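You operate a simulated robot arm through the tools that you are given. There is no shell and no other tool. Be economical: measure what you need, move in short steps, check, and stop when the job is done.

You run a simulated robot arm. Do the job below in one go: nothing can be reset, and whatever is moved stays where it is left.

## Task
Fetch the limit switch and stand it on the gasket.

The check looks at the end state, three seconds after you hand in, the way a careful person would. Anything else that was tipped, shoved, dropped, spilled or broken makes it a failure.

## Robot
A 6-joint arm with a two-finger parallel gripper, fixed in place. Base frame: the origin is at the foot of the arm, x ahead of it, y to its left, z up; the work surface is at about z = 0. Units: mm, degrees, N and s.
With the tool pointing down near the work surface it reaches from about 140 to 580 mm from the base axis. Its first joint turns from -66.0 to 66.0 degrees. Payload 2.1 kg.
The tool frame sits at the grasp point between the pads (the TCP): z along the fingers, y along the line on which they close. The tips reach 30 mm beyond it. Largest opening 94 mm; finger width 28, thickness 10; the body of the gripper, 50 by 96 mm, starts 55 mm behind the TCP.
Orientation is that of the tool frame in the base frame, as a unit quaternion [w, x, y, z]. With the fingers straight down and closing along the base's y, the tool's x points along the base's -x, its y along +y and its z along -z.

## Interface
- The arm moves only by the tool play_rows. Its argument "rows" is a list of rows, each an object of numbers (a shift or turn left out is 0, a gripper value left out holds the last): "dx", "dy", "dz": the shift along the base's x, y, z in mm; "spin": the turn about the base's z in degrees. In form: [{"dx": .., "dy": .., "dz": .., "spin": ..}, ...]. A call has 1 to 10 rows; each row is the pose to reach, as a shift and turn from the pose commanded when the call began. "hand" is the closure, from 0 (fully open) to 1 (shut), set as the call begins (left out, the last holds). Rows are played at 5 a second. More than 50 mm and 8.6 degrees between two rows, or a gripper value outside its range, and nothing of the call is played. Where a pose cannot be reached the arm comes as near as it can. A force on the tool above 40 N (or 10 N above the force at the start of the call, whichever is more), or a blocked arm, ends the call early, and 0.2 s more pass. The fingers move at their own pace (about 72 mm/s each) and stop on an object; they squeeze with about 22 N. The grip force told is the motor's: it shows also when the fingers shut on nothing. Time passes only in rows, and 0.2 s behind the last, so rows that repeat a pose let the fingers close. It gives the time, the measured TCP pose, the force on the tool (base axes), the opening and the grip force at its end, in the units of the frame above (readings bear some noise), and new pictures: "show" is both (left out), scene, wrist or none.
- Cameras (640 x 400 px; columns grow to the right, rows downward): "scene" is fixed at [48.2, -358, 498]; the picture's right is [0.86, -0.51, 0.00], its down [-0.22, -0.38, -0.90] and it looks along [0.46, 0.77, -0.44] (base axes); focal length 309 px, centre (320, 200). "wrist" rides on the gripper at [76, 14, -102] in the tool frame; the picture's right is [-0.18, 0.98, 0.00], its down [-0.75, -0.14, -0.64] and it looks along [-0.63, -0.12, 0.77] (tool axes); focal length 243 px, centre (320, 200).
- pixel_to_xyz(camera, pixels): for up to 12 pixels [column, row] of the newest picture of that camera ("zoom" is the newest enlarged one), the place [x, y, z] in the base frame of the surface seen there, good to about 2 mm. The clock stands still meanwhile.
- enlarge(camera, box): a new picture of the part [left, top, right, bottom] of that camera's present view, enlarged. The clock stands still meanwhile.
- job_done(): hands the job in; it is judged then, once.

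Go step by step. Measure first, check grasps and placings, and put right what went wrong. The budget is 60 turns and 170 pictures, counting those below and the enlarged ones. Unless the task says otherwise, let go and move clear before handing in, and close with one line.

The tools are called after "Request:" by a JSON object that holds its "op" and its "data". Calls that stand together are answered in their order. play_rows: Moves the arm, as the interface text tells. Its arguments: {"type":"object","properties":{"rows":{"type":"array","items":{"type":"object","properties":{"dx":{"type":"number"},"dy":{"type":"number"},"dz":{"type":"number"},"spin":{"type":"number"}}}},"hand":{"type":"number"},"show":{"type":"string","enum":["both","scene","wrist","none"]}},"required":["rows"]} The other tools are called the same way: pixel_to_xyz (camera, pixels) gives the place of the surface under pixels of a picture; enlarge (camera, box) takes an enlarged picture of a part of a camera's view; job_done () hands the job in.

At the start:

```text
clock: 0.0
eef_pos: [260.7, 133.9, 300.7]
orientation: [0.001, 0.0, 1.0, 0.001]
contact_force: [0.0, -0.6, 0.0]
width: 94.0
grasp_force: 0.1
```

scene: 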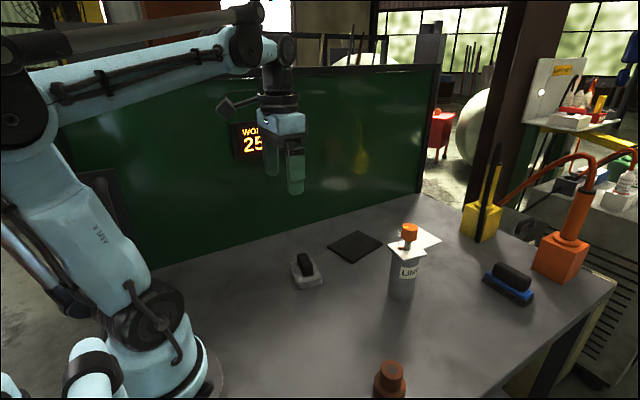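
wrist: 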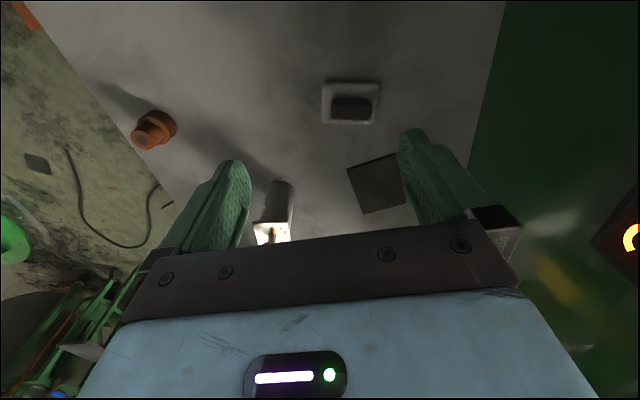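

The scene shows a grey piece with a black top near (305,270), a black flat square at (355,246), and a cylinder with a plate and an orange piece on top at (409,235). I'll enlarge these to identify the limit switch and the gasket.

Request:
{"op": "enlarge", "data": {"camera": "scene", "box": [270, 210, 450, 322]}}

Request:
{"op": "enlarge", "data": {"camera": "scene", "box": [360, 140, 620, 400]}}

Request:
{"op": "enlarge", "data": {"camera": "wrist", "box": [230, 60, 430, 250]}}

```text
3.56 times, centred on (360, 266) of scene
```

zoom: 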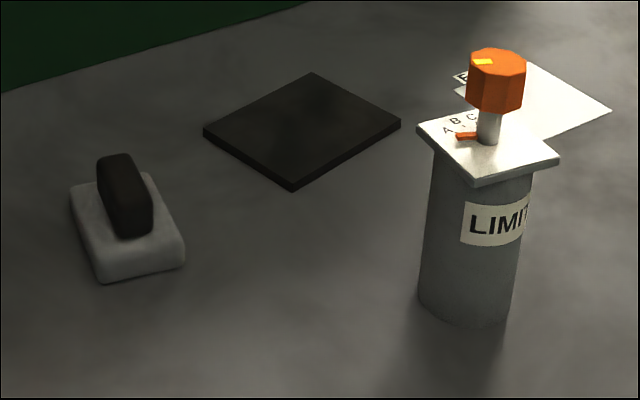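

```text
1.54 times, centred on (490, 270) of scene
```

zoom: 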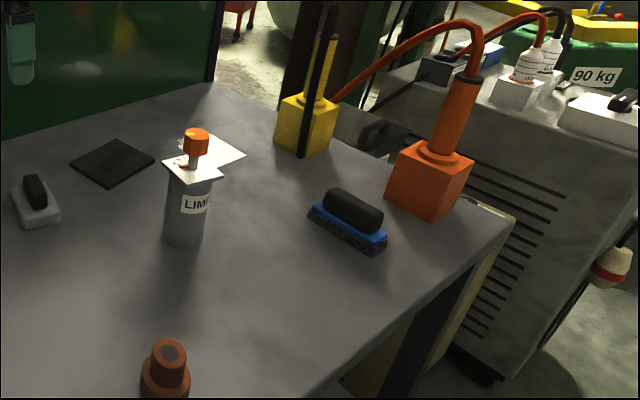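

```text
2.11 times, centred on (330, 155) of wrist
```

zoom: 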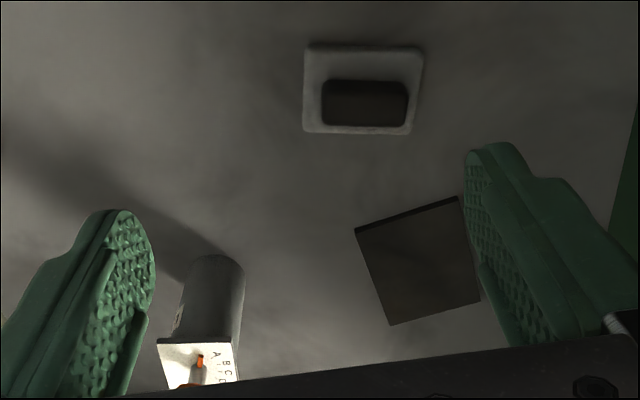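

The cylinder at (404,275) is labelled "LIMIT…", so it is the limit switch. The black square at (355,246) looks like the gasket, and there is a paper card behind the switch. I'll read the labels and measure.

Request:
{"op": "enlarge", "data": {"camera": "scene", "box": [380, 215, 450, 305]}}

Request:
{"op": "pixel_to_xyz", "data": {"camera": "scene", "pixels": [[328, 246], [356, 231], [382, 244], [352, 261], [354, 246], [402, 285], [389, 247], [404, 258], [425, 252], [410, 232], [402, 299], [430, 240]]}}

Request:
{"op": "pixel_to_xyz", "data": {"camera": "wrist", "pixels": [[254, 225], [292, 220], [284, 183], [276, 200], [349, 169], [395, 153], [401, 200], [364, 213], [352, 108], [272, 238]]}}

```text
4.44 times, centred on (415, 260) of scene
```

zoom: 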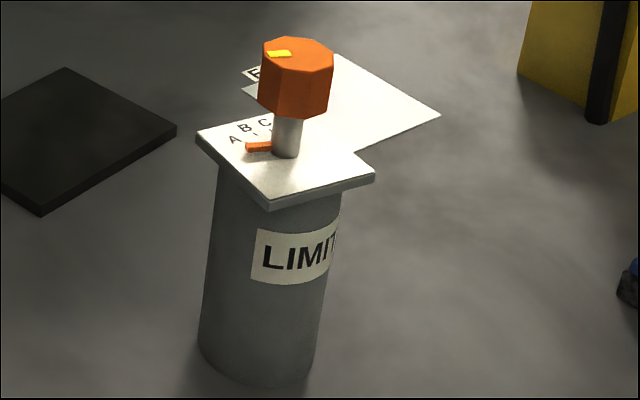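

```text
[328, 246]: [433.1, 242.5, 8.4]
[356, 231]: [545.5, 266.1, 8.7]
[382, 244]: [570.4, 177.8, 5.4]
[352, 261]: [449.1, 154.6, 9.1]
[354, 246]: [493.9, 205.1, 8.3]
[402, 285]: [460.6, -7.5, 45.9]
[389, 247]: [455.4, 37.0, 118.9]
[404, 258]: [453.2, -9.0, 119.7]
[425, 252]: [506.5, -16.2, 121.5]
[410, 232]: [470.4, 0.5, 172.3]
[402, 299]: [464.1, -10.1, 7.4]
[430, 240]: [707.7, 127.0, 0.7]
```

```text
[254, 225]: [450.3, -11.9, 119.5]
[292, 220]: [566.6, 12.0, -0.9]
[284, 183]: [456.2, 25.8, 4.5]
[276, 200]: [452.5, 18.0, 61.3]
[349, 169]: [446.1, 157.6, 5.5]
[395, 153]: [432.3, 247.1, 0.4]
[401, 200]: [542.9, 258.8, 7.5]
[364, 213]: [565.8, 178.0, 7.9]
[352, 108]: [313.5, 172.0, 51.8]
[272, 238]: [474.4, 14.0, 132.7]
```

The switch has a round body, a square plate at z≈120 and an orange knob up to z≈175, with letters and a pointer that I shouldn't turn. I'll measure the plate corners, the body edges, the knob top and the green board precisely.

Request:
{"op": "pixel_to_xyz", "data": {"camera": "zoom", "pixels": [[201, 136], [270, 197], [369, 173], [330, 130], [298, 45], [262, 50], [330, 57], [295, 108], [215, 250], [325, 300], [265, 340], [285, 150]]}}

Request:
{"op": "pixel_to_xyz", "data": {"camera": "scene", "pixels": [[300, 238], [380, 205], [380, 150], [420, 190], [305, 262], [455, 240]]}}

```text
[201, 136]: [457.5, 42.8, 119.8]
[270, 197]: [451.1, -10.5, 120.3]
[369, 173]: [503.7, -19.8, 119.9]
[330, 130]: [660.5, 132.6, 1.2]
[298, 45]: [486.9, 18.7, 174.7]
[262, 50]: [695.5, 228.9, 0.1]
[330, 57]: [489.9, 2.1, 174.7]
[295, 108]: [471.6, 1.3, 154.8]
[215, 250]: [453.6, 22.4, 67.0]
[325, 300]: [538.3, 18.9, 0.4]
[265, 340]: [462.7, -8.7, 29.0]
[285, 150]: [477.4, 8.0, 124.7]
```

```text
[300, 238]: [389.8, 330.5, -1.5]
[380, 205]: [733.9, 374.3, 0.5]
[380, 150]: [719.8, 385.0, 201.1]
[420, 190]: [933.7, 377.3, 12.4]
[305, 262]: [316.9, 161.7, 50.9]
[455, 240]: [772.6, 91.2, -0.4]
```

The plate corners (457,43), (451,−11) and (504,−20) put its centre near (481,11), about 54 mm square and turned about −8°. The knob top is at z≈175, so TCP z≈128 keeps the palm clear. I'll move above it with a −8° spin.

Request:
{"op": "play_rows", "data": {"rows": [{"dx": 37, "dy": -20, "dz": 0, "spin": -1.5}, {"dx": 74, "dy": -41, "dz": 0, "spin": -3}, {"dx": 111, "dy": -61, "dz": 0, "spin": -4.5}, {"dx": 148, "dy": -82, "dz": 0, "spin": -6}, {"dx": 185, "dy": -102, "dz": 0, "spin": -7}, {"dx": 220, "dy": -122.5, "dz": 0, "spin": -8}, {"dx": 220, "dy": -122.5, "dz": -35, "spin": -8}, {"dx": 220, "dy": -122.5, "dz": -65, "spin": -8}, {"dx": 220, "dy": -122.5, "dz": -65, "spin": -8}], "hand": 0}}

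```text
clock: 2.0
eef_pos: [480.3, 11.4, 234.7]
orientation: [0.0, 0.07, 0.998, 0.0]
contact_force: [0.0, 0.6, 0.5]
width: 94.4
grasp_force: 0.1
```

scene: 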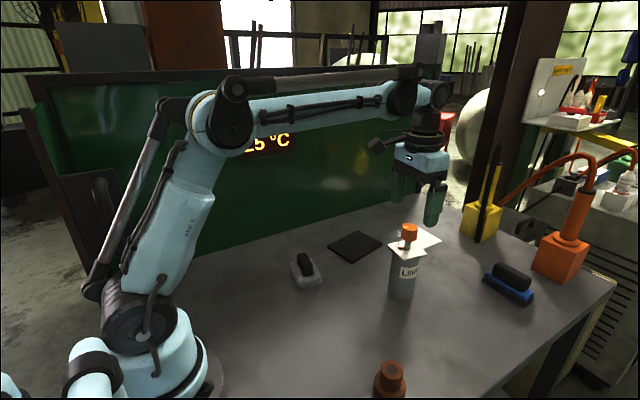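
wrist: 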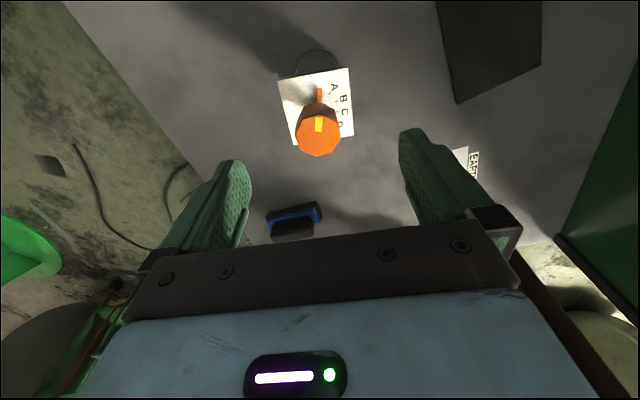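

The wrist view shows the plate with corners near (278,80), (348,67), (354,136) and (293,146), and the knob centred near (318,135). I'll measure the plate from this close view to refine the centre and angle.

Request:
{"op": "pixel_to_xyz", "data": {"camera": "wrist", "pixels": [[280, 83], [347, 70], [352, 134], [293, 143], [286, 112], [350, 100], [315, 76], [318, 126], [318, 154], [299, 136], [339, 135], [317, 60]]}}

Request:
{"op": "enlarge", "data": {"camera": "wrist", "box": [240, 30, 400, 170]}}

```text
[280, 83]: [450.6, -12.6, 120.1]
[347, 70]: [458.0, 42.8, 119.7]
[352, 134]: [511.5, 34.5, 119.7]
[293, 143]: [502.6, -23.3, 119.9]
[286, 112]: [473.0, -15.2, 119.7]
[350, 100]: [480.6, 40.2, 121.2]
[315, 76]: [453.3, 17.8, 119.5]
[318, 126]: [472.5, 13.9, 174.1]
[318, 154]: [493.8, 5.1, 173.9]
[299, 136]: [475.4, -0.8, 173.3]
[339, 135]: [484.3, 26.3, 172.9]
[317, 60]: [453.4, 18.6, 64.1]
```

```text
2.86 times, centred on (320, 100) of wrist
```

zoom: 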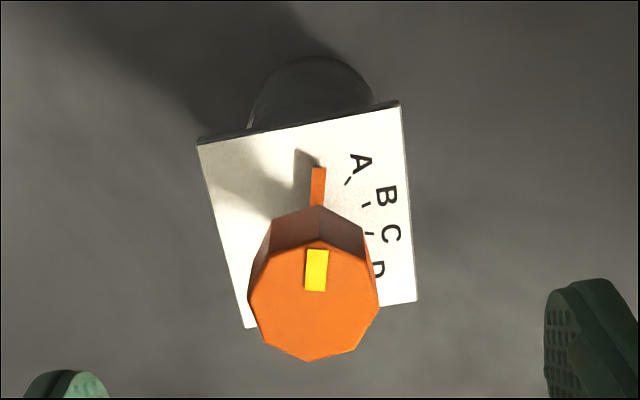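

The measured centre is (480.7, 10.4) and the angle is −8°, so the tool is aligned. The knob top is z≈174, and I'll descend to TCP z≈128.

Request:
{"op": "play_rows", "data": {"rows": [{"dy": -1, "dz": -25}, {"dy": -1, "dz": -50}, {"dy": -1, "dz": -75}, {"dy": -1, "dz": -95}, {"dy": -1, "dz": -107}, {"dy": -1, "dz": -107}]}}

```text
clock: 3.4
eef_pos: [480.3, 10.3, 128.7]
orientation: [-0.001, 0.07, 0.998, 0.0]
contact_force: [0.7, 1.0, -0.3]
width: 94.1
grasp_force: 0.0
```

scene: 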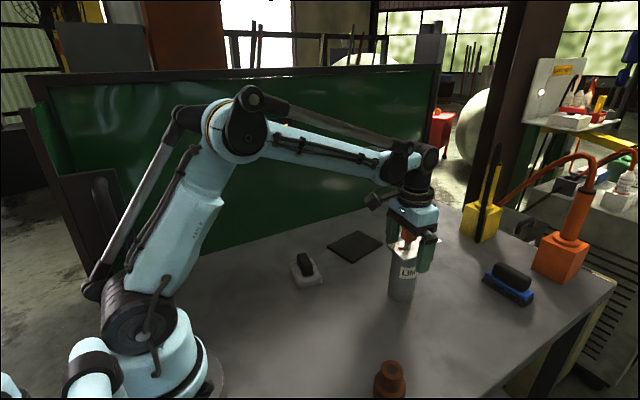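
wrist: 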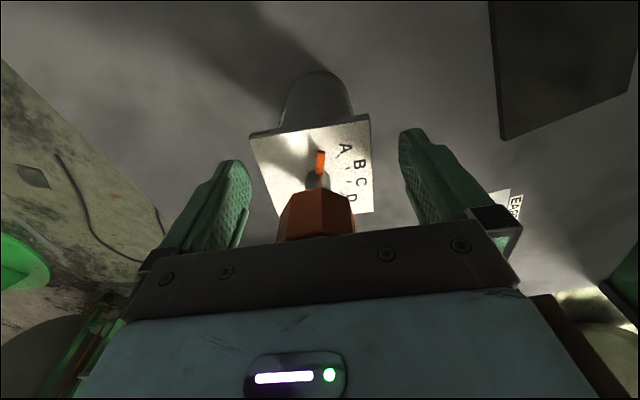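

The plate (corners ≈(250,137) to (372,212)) sits between the fingers and there is no contact force. I'll close the fingers.

Request:
{"op": "play_rows", "data": {"rows": [{"dz": 0}, {"dz": 0}, {"dz": 0}, {"dz": 0}, {"dz": 0}], "hand": 1}}

```text
clock: 4.6
eef_pos: [480.0, 11.0, 128.8]
orientation: [0.001, 0.069, 0.998, 0.0]
contact_force: [0.0, -2.7, 0.3]
width: 59.9
grasp_force: 21.5
```

scene: 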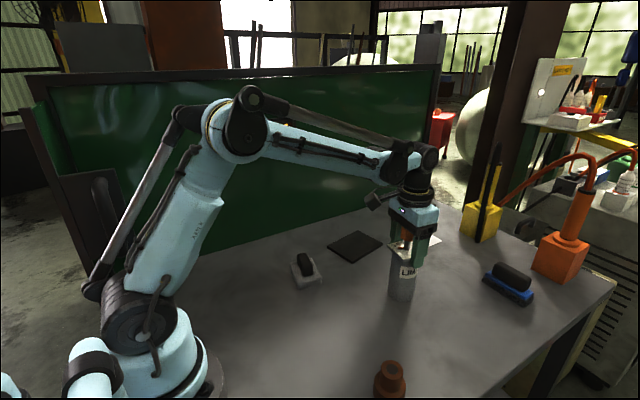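
wrist: 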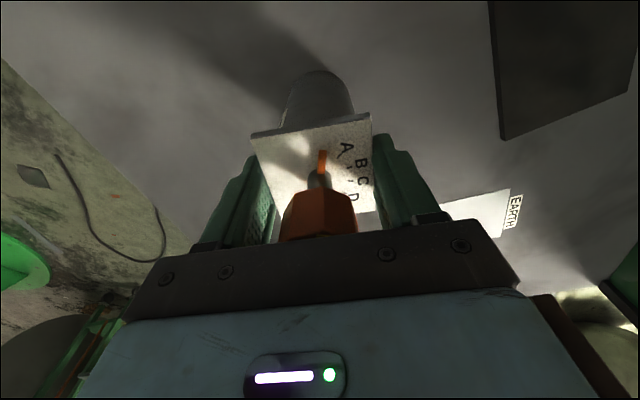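

The fingers stopped at 59.9 mm on the plate edges with 21.5 N. I'll lift a little and check for slip.

Request:
{"op": "play_rows", "data": {"rows": [{"dz": 3}, {"dz": 8}, {"dz": 14}, {"dz": 20}, {"dz": 20}, {"dz": 20}]}}

```text
clock: 6.0
eef_pos: [480.3, 9.8, 149.4]
orientation: [0.001, 0.07, 0.998, 0.0]
contact_force: [0.6, 0.8, -8.2]
width: 59.6
grasp_force: 21.7
```

scene: 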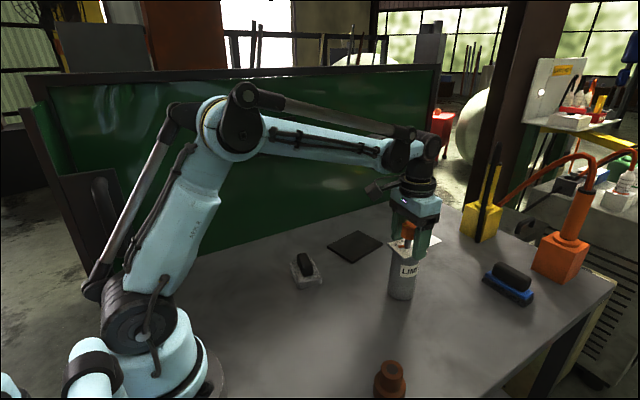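
wrist: 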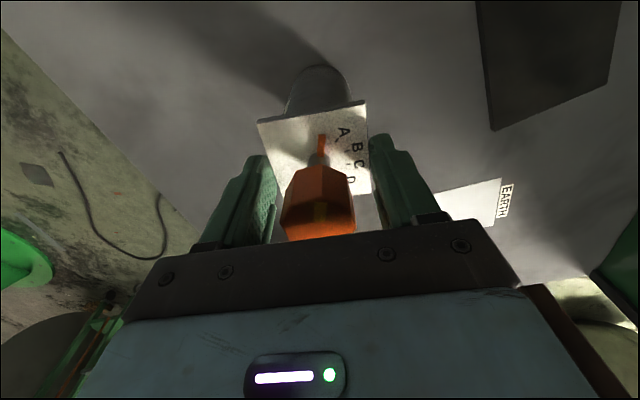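

In the wrist view the knob and plate moved away from the palm, and Fz is −8.2 N, so the grip may have slipped. I'll measure where the plate and knob are now.

Request:
{"op": "enlarge", "data": {"camera": "scene", "box": [370, 190, 460, 310]}}

Request:
{"op": "pixel_to_xyz", "data": {"camera": "wrist", "pixels": [[262, 124], [362, 106], [285, 150], [330, 130], [320, 205], [318, 85]]}}

```text
3.33 times, centred on (415, 250) of scene
```

zoom: 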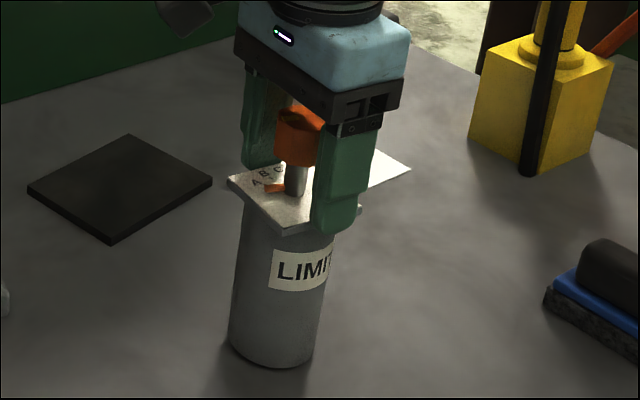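

```text
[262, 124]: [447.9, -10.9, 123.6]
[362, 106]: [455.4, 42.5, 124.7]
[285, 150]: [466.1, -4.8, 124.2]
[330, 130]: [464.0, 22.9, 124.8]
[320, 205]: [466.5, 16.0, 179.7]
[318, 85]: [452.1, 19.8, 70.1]
```

The plate rose only about 5 mm (z 119.8→124.5) while the tool rose 20, so the grip slipped, with the base now just above the table. I'll hold still briefly to see whether it is still creeping; a drop of a few mm does no harm.

Request:
{"op": "play_rows", "data": {"rows": [{"dz": 0}, {"dz": 0}, {"dz": 0}]}}

Request:
{"op": "pixel_to_xyz", "data": {"camera": "wrist", "pixels": [[264, 126], [362, 107], [285, 150], [330, 130], [320, 205], [318, 85]]}}

```text
clock: 6.8
eef_pos: [480.9, 9.6, 149.3]
orientation: [-0.001, 0.069, 0.998, 0.0]
contact_force: [-0.6, 0.0, -8.5]
width: 59.8
grasp_force: 22.3
```

scene: 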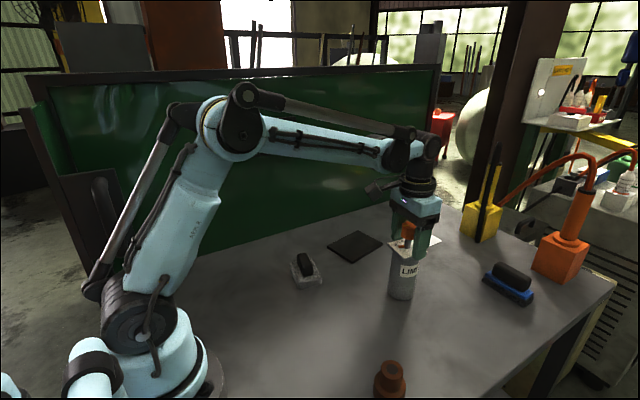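
wrist: 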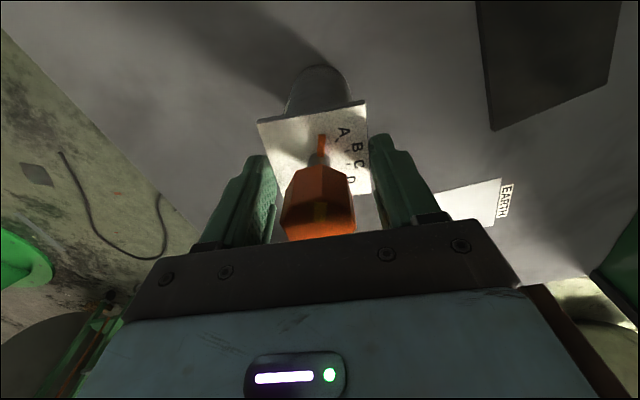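

```text
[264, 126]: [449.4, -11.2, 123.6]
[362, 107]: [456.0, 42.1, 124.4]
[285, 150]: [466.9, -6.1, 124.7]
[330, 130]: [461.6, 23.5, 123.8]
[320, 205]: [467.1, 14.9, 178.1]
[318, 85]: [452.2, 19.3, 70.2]
```

It is stable now: the plate stays at z≈124 and the load is about 8.4 N, but it hangs at the very tips. I'll set it back down gently, open and regrip as low as the knob allows, then lift more slowly.

Request:
{"op": "play_rows", "data": {"rows": [{"dz": -2}, {"dz": -4}, {"dz": -6}, {"dz": -6}], "show": "none"}}

Request:
{"op": "play_rows", "data": {"rows": [{"dz": 0}, {"dz": 0}, {"dz": 0}], "hand": 0}}

Request:
{"op": "pixel_to_xyz", "data": {"camera": "wrist", "pixels": [[285, 150], [320, 205], [318, 85], [318, 100], [340, 130], [320, 180]]}}

```text
clock: 7.8
eef_pos: [479.9, 10.8, 143.5]
orientation: [0.001, 0.07, 0.998, 0.001]
contact_force: [1.3, 4.9, 18.5]
width: 59.9
grasp_force: 22.2
```

```text
clock: 8.6
eef_pos: [481.0, 10.6, 142.8]
orientation: [0.0, 0.07, 0.998, -0.001]
contact_force: [-0.5, 0.4, -0.1]
width: 93.9
grasp_force: 0.0
```

scene: 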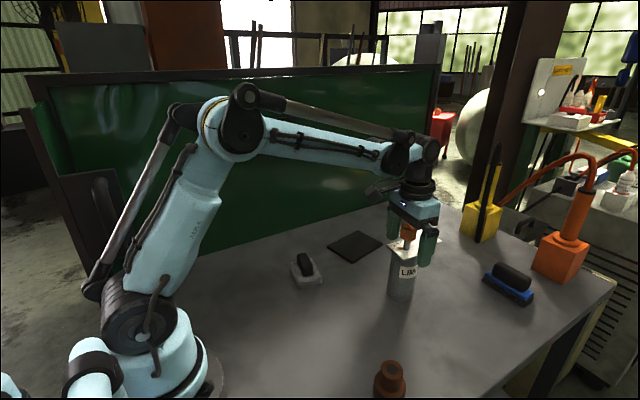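
wrist: 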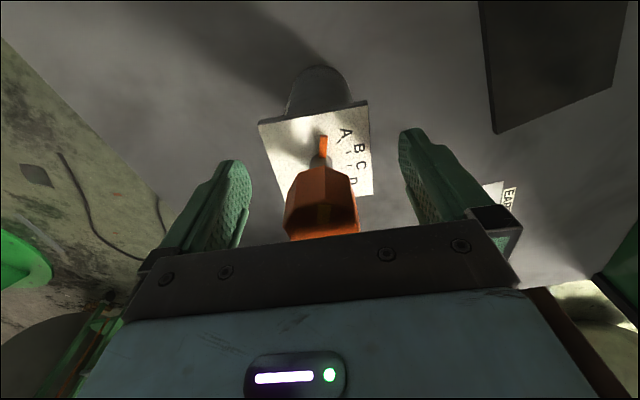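

```text
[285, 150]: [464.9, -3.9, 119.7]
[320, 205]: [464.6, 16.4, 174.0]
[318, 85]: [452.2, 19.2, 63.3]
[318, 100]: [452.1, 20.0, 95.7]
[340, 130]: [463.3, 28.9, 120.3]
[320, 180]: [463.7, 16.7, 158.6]
```

The switch is standing straight again (plate z≈120, knob 174). I'll go down to TCP z≈128, close with a longer squeeze, then lift very slowly.

Request:
{"op": "play_rows", "data": {"rows": [{"dz": -8}, {"dz": -16}, {"dz": -16}], "show": "none"}}

Request:
{"op": "play_rows", "data": {"rows": [{"dz": 0}, {"dz": 0}, {"dz": 0}, {"dz": 0}, {"dz": 0}, {"dz": 0}, {"dz": 0}, {"dz": 0}], "hand": 1, "show": "none"}}

Request:
{"op": "play_rows", "data": {"rows": [{"dz": 1}, {"dz": 2}, {"dz": 3}, {"dz": 4}, {"dz": 5}, {"dz": 6}, {"dz": 7}, {"dz": 8}, {"dz": 8}]}}

Request:
{"op": "enlarge", "data": {"camera": "scene", "box": [370, 190, 460, 310]}}

Request:
{"op": "pixel_to_xyz", "data": {"camera": "wrist", "pixels": [[285, 150], [320, 205], [318, 85], [318, 100], [340, 140], [320, 215]]}}

```text
clock: 9.4
eef_pos: [480.0, 11.2, 127.5]
orientation: [0.0, 0.07, 0.998, 0.0]
contact_force: [0.0, -0.2, 0.6]
width: 94.3
grasp_force: 0.1
```

```text
clock: 11.2
eef_pos: [480.0, 12.0, 126.8]
orientation: [0.0, 0.069, 0.998, 0.0]
contact_force: [0.8, 2.6, 0.1]
width: 59.8
grasp_force: 22.4
```

```text
clock: 13.2
eef_pos: [480.9, 10.8, 134.6]
orientation: [0.0, 0.069, 0.998, 0.0]
contact_force: [-0.2, 0.6, -8.0]
width: 59.7
grasp_force: 21.9
```

scene: 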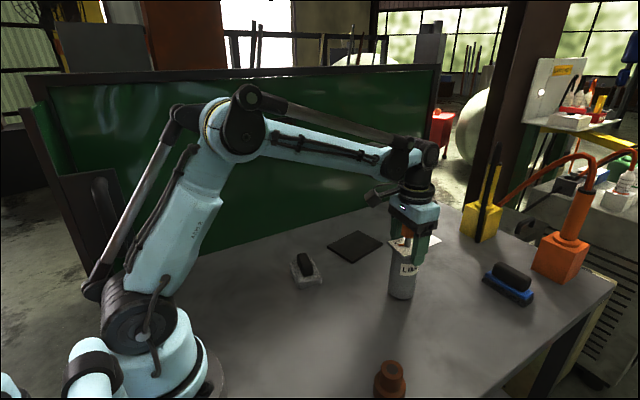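
wrist: 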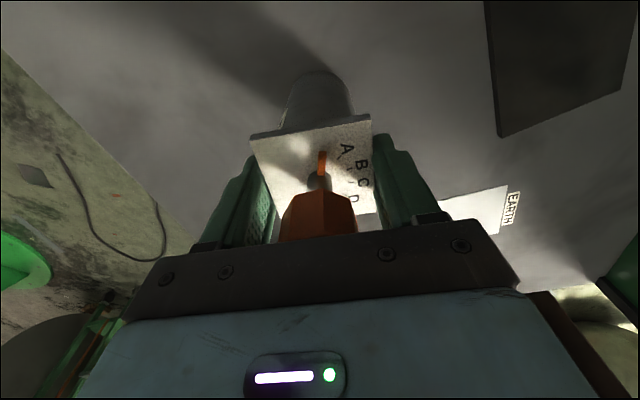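

```text
3.33 times, centred on (415, 250) of scene
```

zoom: 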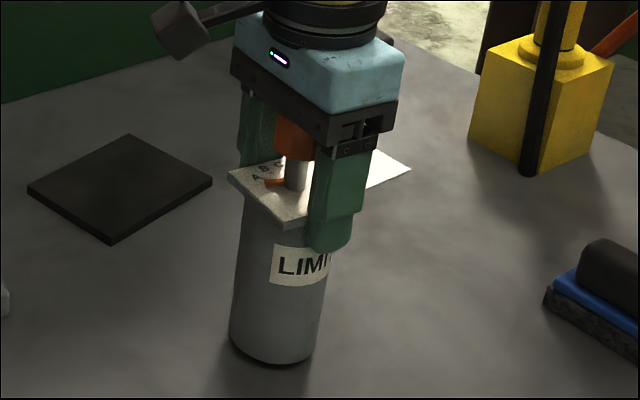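

```text
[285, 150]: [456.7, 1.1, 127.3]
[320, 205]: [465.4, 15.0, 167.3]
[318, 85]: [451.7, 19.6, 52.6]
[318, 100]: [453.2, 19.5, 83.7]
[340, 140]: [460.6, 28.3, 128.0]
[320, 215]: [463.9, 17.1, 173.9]
```

This time the slow lift worked: the plate is at z≈127.6, up the full 8 mm, and the load is 8 N. I'll continue slowly for another 14 mm or so.

Request:
{"op": "play_rows", "data": {"rows": [{"dz": 1}, {"dz": 2.2}, {"dz": 3.6}, {"dz": 5}, {"dz": 6.5}, {"dz": 8}, {"dz": 9.5}, {"dz": 11}, {"dz": 12}, {"dz": 12.5}]}}

Request:
{"op": "pixel_to_xyz", "data": {"camera": "wrist", "pixels": [[285, 150], [320, 205], [318, 85], [318, 100], [340, 140], [320, 215]]}}

```text
clock: 15.4
eef_pos: [480.4, 10.8, 147.5]
orientation: [0.0, 0.07, 0.998, 0.001]
contact_force: [0.1, 0.2, -7.4]
width: 60.0
grasp_force: 22.0
```

scene: 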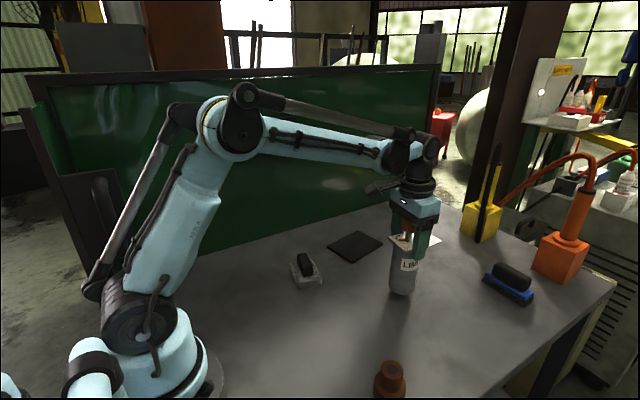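
wrist: 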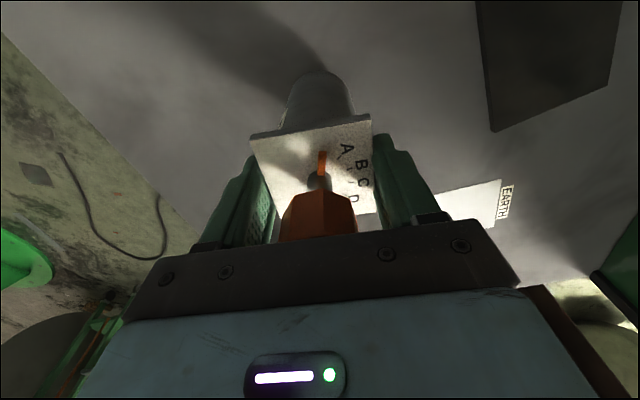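

```text
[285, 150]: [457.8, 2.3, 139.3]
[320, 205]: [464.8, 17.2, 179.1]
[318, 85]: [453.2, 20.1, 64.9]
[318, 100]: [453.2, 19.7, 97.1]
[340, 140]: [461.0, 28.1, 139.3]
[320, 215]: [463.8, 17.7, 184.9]
```

There was no slip: the plate is at z≈139.3, the base about 19 mm up. Now I'll carry it gently toward the gasket centre (500,210), ramping the speed up and down.

Request:
{"op": "play_rows", "data": {"rows": [{"dy": 1, "dx": 0.1, "dz": 0.5}, {"dy": 3, "dx": 0.3, "dz": 1}, {"dy": 7, "dx": 0.7, "dz": 2}, {"dy": 13, "dx": 1.3, "dz": 3}, {"dy": 20, "dx": 2, "dz": 4}, {"dy": 27, "dx": 2.7, "dz": 4.5}, {"dy": 33, "dx": 3.3, "dz": 5}, {"dy": 37, "dx": 3.7, "dz": 5}, {"dy": 39, "dx": 3.9, "dz": 5}, {"dy": 40, "dx": 4, "dz": 5}]}}

Request:
{"op": "pixel_to_xyz", "data": {"camera": "wrist", "pixels": [[285, 150], [340, 140], [320, 215], [318, 90]]}}

```text
clock: 17.6
eef_pos: [485.0, 50.4, 152.3]
orientation: [0.0, 0.07, 0.998, 0.0]
contact_force: [0.4, -0.6, -8.5]
width: 59.9
grasp_force: 22.5
```

scene: 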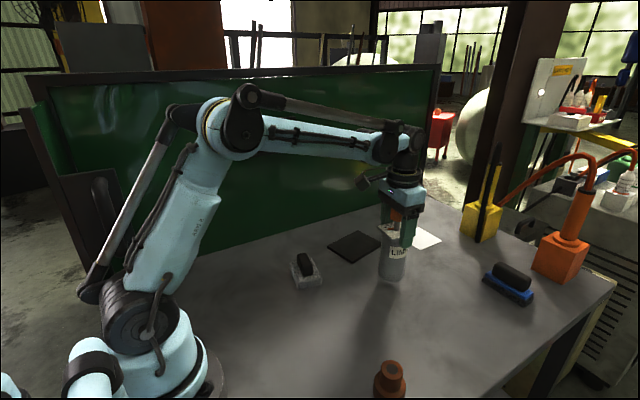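
wrist: 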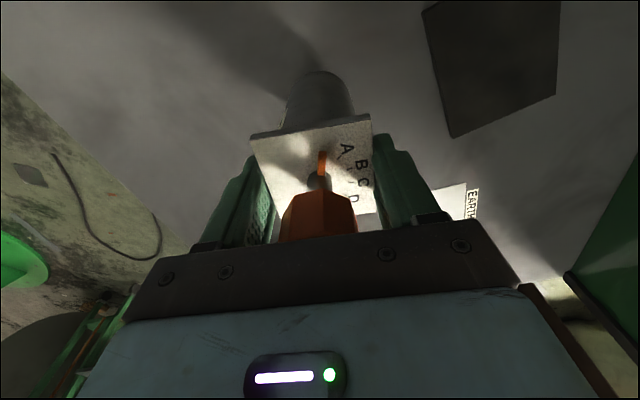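

```text
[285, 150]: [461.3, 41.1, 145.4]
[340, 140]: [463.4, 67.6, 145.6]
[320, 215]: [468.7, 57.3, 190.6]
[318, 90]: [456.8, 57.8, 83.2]
```

The grip is steady (the plate stays 7 mm under the TCP). I'll carry on with the same ramped motion over two legs.

Request:
{"op": "play_rows", "data": {"rows": [{"dy": 2, "dx": 0.2}, {"dy": 7, "dx": 0.7}, {"dy": 15, "dx": 1.4}, {"dy": 26, "dx": 2.4}, {"dy": 38, "dx": 3.6}, {"dy": 50, "dx": 4.7}, {"dy": 61, "dx": 5.7}, {"dy": 70, "dx": 6.6}, {"dy": 77, "dx": 7.2}, {"dy": 80, "dx": 7.5}], "show": "none"}}

Request:
{"op": "play_rows", "data": {"rows": [{"dy": 2, "dx": 0.2}, {"dy": 7, "dx": 0.7}, {"dy": 15, "dx": 1.4}, {"dy": 26, "dx": 2.4}, {"dy": 38, "dx": 3.6}, {"dy": 50, "dx": 4.7}, {"dy": 61, "dx": 5.7}, {"dy": 70, "dx": 6.6}, {"dy": 76, "dx": 7.2}, {"dy": 79, "dx": 7.5}]}}

Request:
{"op": "enlarge", "data": {"camera": "scene", "box": [310, 170, 430, 290]}}

Request:
{"op": "pixel_to_xyz", "data": {"camera": "wrist", "pixels": [[285, 150], [340, 140], [320, 215], [318, 90]]}}

```text
clock: 19.8
eef_pos: [492.4, 130.7, 150.3]
orientation: [-0.001, 0.069, 0.998, 0.0]
contact_force: [-0.2, -0.4, -7.8]
width: 59.8
grasp_force: 21.9
```

```text
clock: 22.0
eef_pos: [499.4, 210.2, 152.0]
orientation: [0.0, 0.07, 0.998, 0.0]
contact_force: [0.3, -1.4, -7.7]
width: 59.6
grasp_force: 22.5
```

scene: 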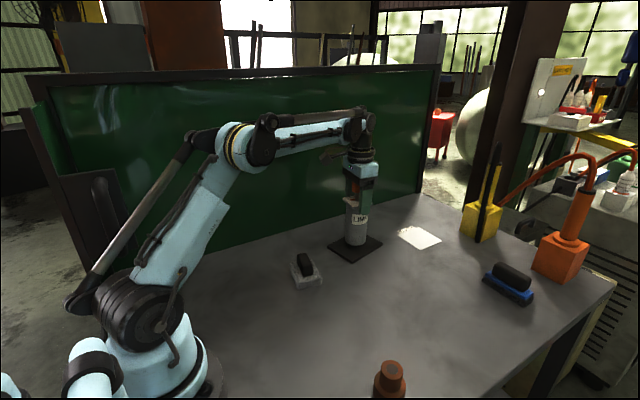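
wrist: 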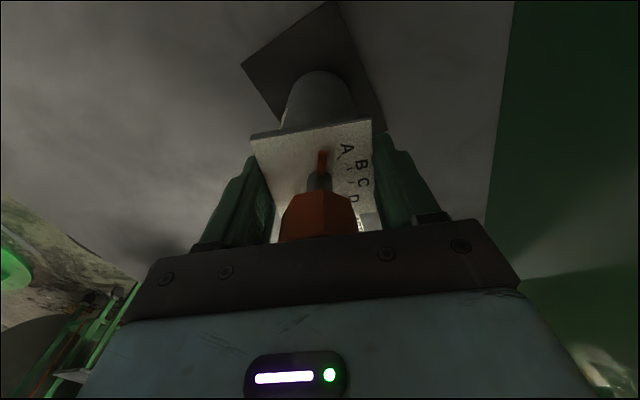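

```text
3.33 times, centred on (370, 230) of scene
```

zoom: 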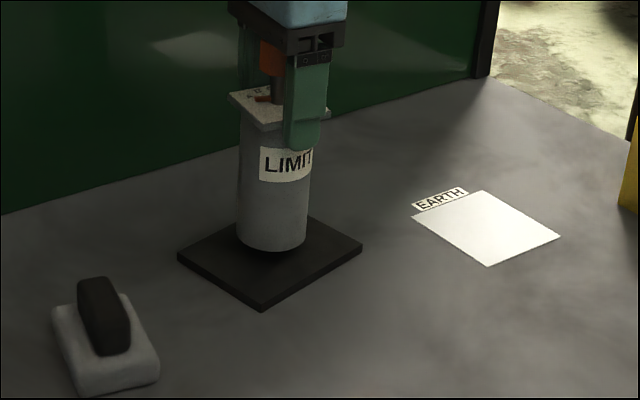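

```text
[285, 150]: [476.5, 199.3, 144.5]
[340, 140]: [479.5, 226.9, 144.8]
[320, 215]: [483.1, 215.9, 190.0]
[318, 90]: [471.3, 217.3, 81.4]
```

The switch hangs over the gasket centre at (499,210) with its base at z≈25. I'll remeasure the gasket corners and its top height before lowering.

Request:
{"op": "pixel_to_xyz", "data": {"camera": "zoom", "pixels": [[184, 255], [262, 298], [356, 244], [315, 225], [210, 255], [262, 280], [330, 245], [272, 242]]}}

Request:
{"op": "play_rows", "data": {"rows": [{"dz": -1}, {"dz": -2.5}, {"dz": -4}, {"dz": -5.5}, {"dz": -7}, {"dz": -8.5}, {"dz": -10}, {"dz": -11.5}, {"dz": -12.5}, {"dz": -13}]}}

Request:
{"op": "pixel_to_xyz", "data": {"camera": "wrist", "pixels": [[285, 150], [340, 140], [320, 215], [318, 90]]}}

```text
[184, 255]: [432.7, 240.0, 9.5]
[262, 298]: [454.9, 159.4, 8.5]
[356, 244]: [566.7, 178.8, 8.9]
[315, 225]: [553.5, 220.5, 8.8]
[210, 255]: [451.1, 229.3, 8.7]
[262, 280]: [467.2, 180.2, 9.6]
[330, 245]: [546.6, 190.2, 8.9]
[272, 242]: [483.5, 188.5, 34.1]
```

```text
clock: 24.2
eef_pos: [499.9, 209.3, 139.1]
orientation: [0.0, 0.069, 0.998, 0.0]
contact_force: [0.9, 0.1, -7.7]
width: 59.7
grasp_force: 22.5
```

scene: 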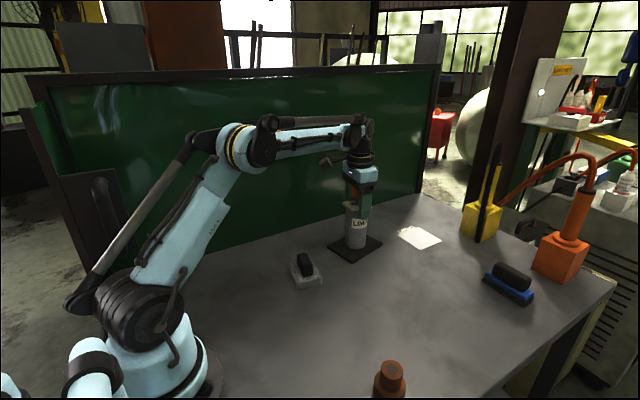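
wrist: 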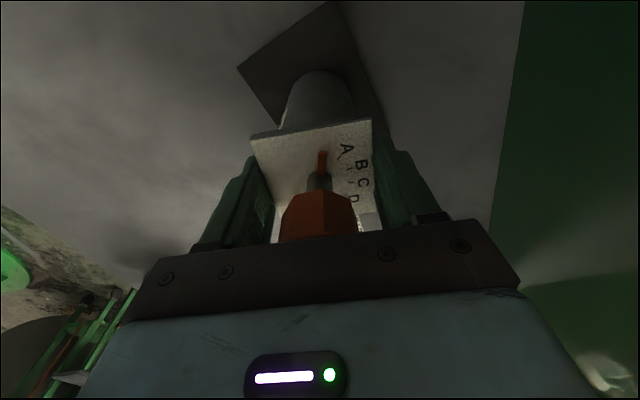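

```text
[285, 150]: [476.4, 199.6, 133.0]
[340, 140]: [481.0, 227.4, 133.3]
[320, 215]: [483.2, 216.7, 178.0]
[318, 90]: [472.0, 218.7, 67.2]
```

The gasket top is z≈9 and the base is about 12.5, still carrying the full load. I'll creep down 3 mm and watch the force.

Request:
{"op": "play_rows", "data": {"rows": [{"dz": -0.5}, {"dz": -1}, {"dz": -1.5}, {"dz": -2}, {"dz": -2.5}, {"dz": -3}, {"dz": -3}], "show": "none"}}

```text
clock: 25.8
eef_pos: [498.6, 209.5, 137.9]
orientation: [0.0, 0.07, 0.998, -0.001]
contact_force: [0.6, 0.7, -8.3]
width: 59.6
grasp_force: 21.7
```

It still carries the full 8 N, so there is no contact yet. I'll creep another 2 mm.

Request:
{"op": "play_rows", "data": {"rows": [{"dz": -0.4}, {"dz": -0.8}, {"dz": -1.2}, {"dz": -1.6}, {"dz": -1.6}], "show": "scene"}}

Request:
{"op": "enlarge", "data": {"camera": "scene", "box": [325, 200, 395, 270]}}

```text
clock: 27.0
eef_pos: [500.1, 209.7, 136.0]
orientation: [0.001, 0.069, 0.998, 0.001]
contact_force: [2.2, 1.1, 13.7]
width: 59.8
grasp_force: 21.7
```

scene: 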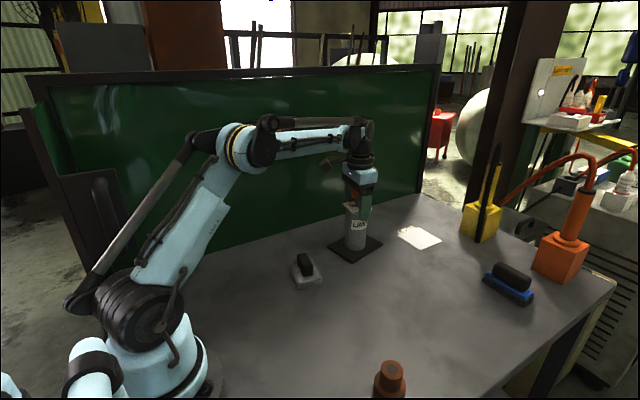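

```text
5.71 times, centred on (360, 235) of scene
```

zoom: 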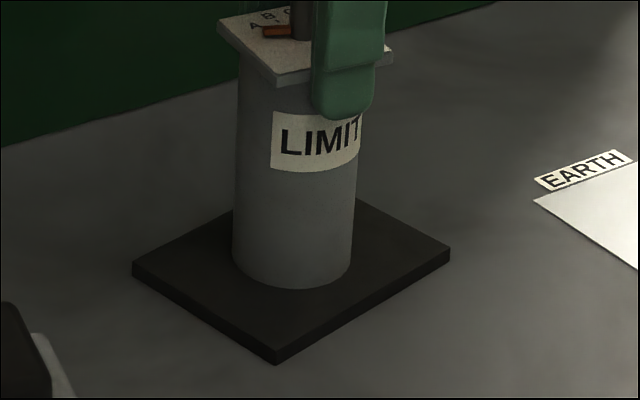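

The base is in contact (Fz +13.7) and stands well inside the gasket. I'll ease up 0.7 mm to unload it, then open.

Request:
{"op": "play_rows", "data": {"rows": [{"dz": 0.4}, {"dz": 0.7}, {"dz": 0.7}], "show": "none"}}

Request:
{"op": "play_rows", "data": {"rows": [{"dz": 0}, {"dz": 0}, {"dz": 0}, {"dz": 0}], "hand": 0}}

```text
clock: 27.8
eef_pos: [499.9, 209.9, 136.5]
orientation: [0.0, 0.069, 0.998, 0.0]
contact_force: [-2.4, -1.5, 4.8]
width: 59.7
grasp_force: 22.1
```

```text
clock: 28.8
eef_pos: [500.5, 209.8, 135.6]
orientation: [0.0, 0.069, 0.998, 0.0]
contact_force: [-0.9, 0.2, 0.4]
width: 93.8
grasp_force: 0.1
```

scene: 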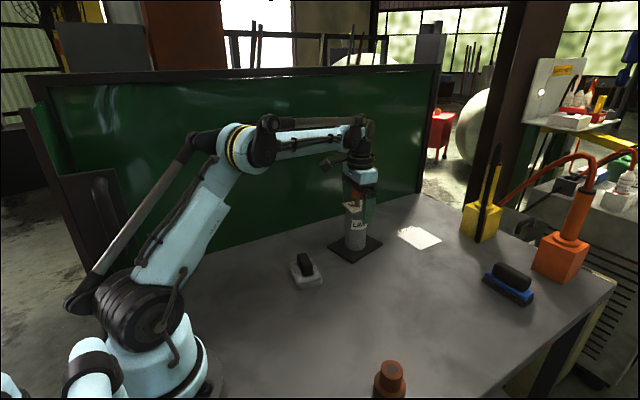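
wrist: 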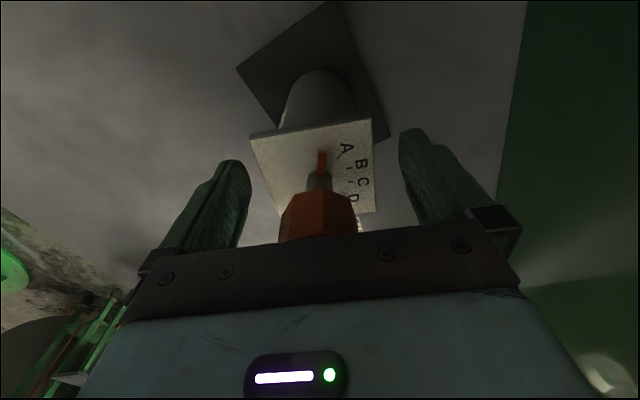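

The fingers are open and clear of the plate. I'll rise straight up past the knob.

Request:
{"op": "play_rows", "data": {"rows": [{"dz": 15}, {"dz": 35}, {"dz": 60}, {"dz": 85}, {"dz": 110}, {"dz": 130}, {"dz": 130, "dx": -30}, {"dz": 130, "dx": -70}, {"dz": 130, "dx": -110}, {"dz": 130, "dx": -110}]}}

Request:
{"op": "enlarge", "data": {"camera": "scene", "box": [310, 170, 430, 290]}}

```text
clock: 31.0
eef_pos: [388.7, 209.7, 264.7]
orientation: [0.001, 0.069, 0.998, 0.001]
contact_force: [0.1, -0.4, -0.5]
width: 94.1
grasp_force: 0.0
out of reach, approached as far as the arm can: row 6
```

scene: 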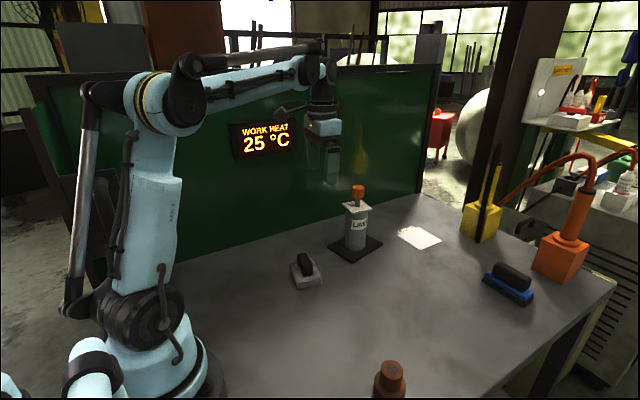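
wrist: 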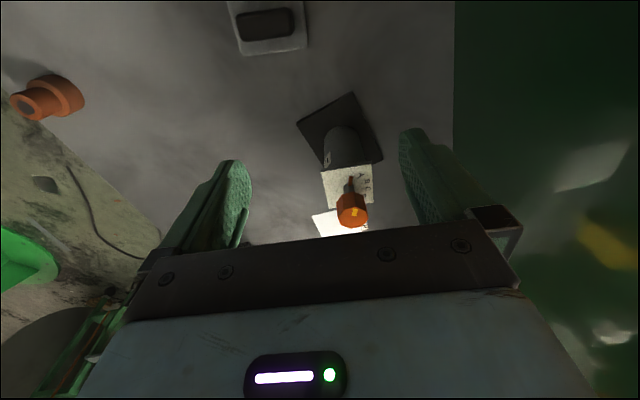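

```text
3.33 times, centred on (370, 230) of scene
```

zoom: 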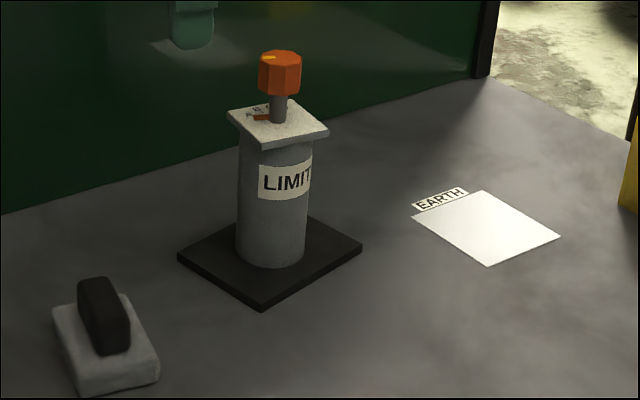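

The switch stands upright and centred on the gasket, its knob and pointer look unturned, and nothing else has moved. The arm is clear, so I'm handing in.

Request:
{"op": "job_done", "data": {}}

```text
The job is handed in.
```

The limit switch is standing upright near the centre of the black square pad, which I took to be the gasket because it has no label. I've let go, the arm is clear, and nothing else was moved.
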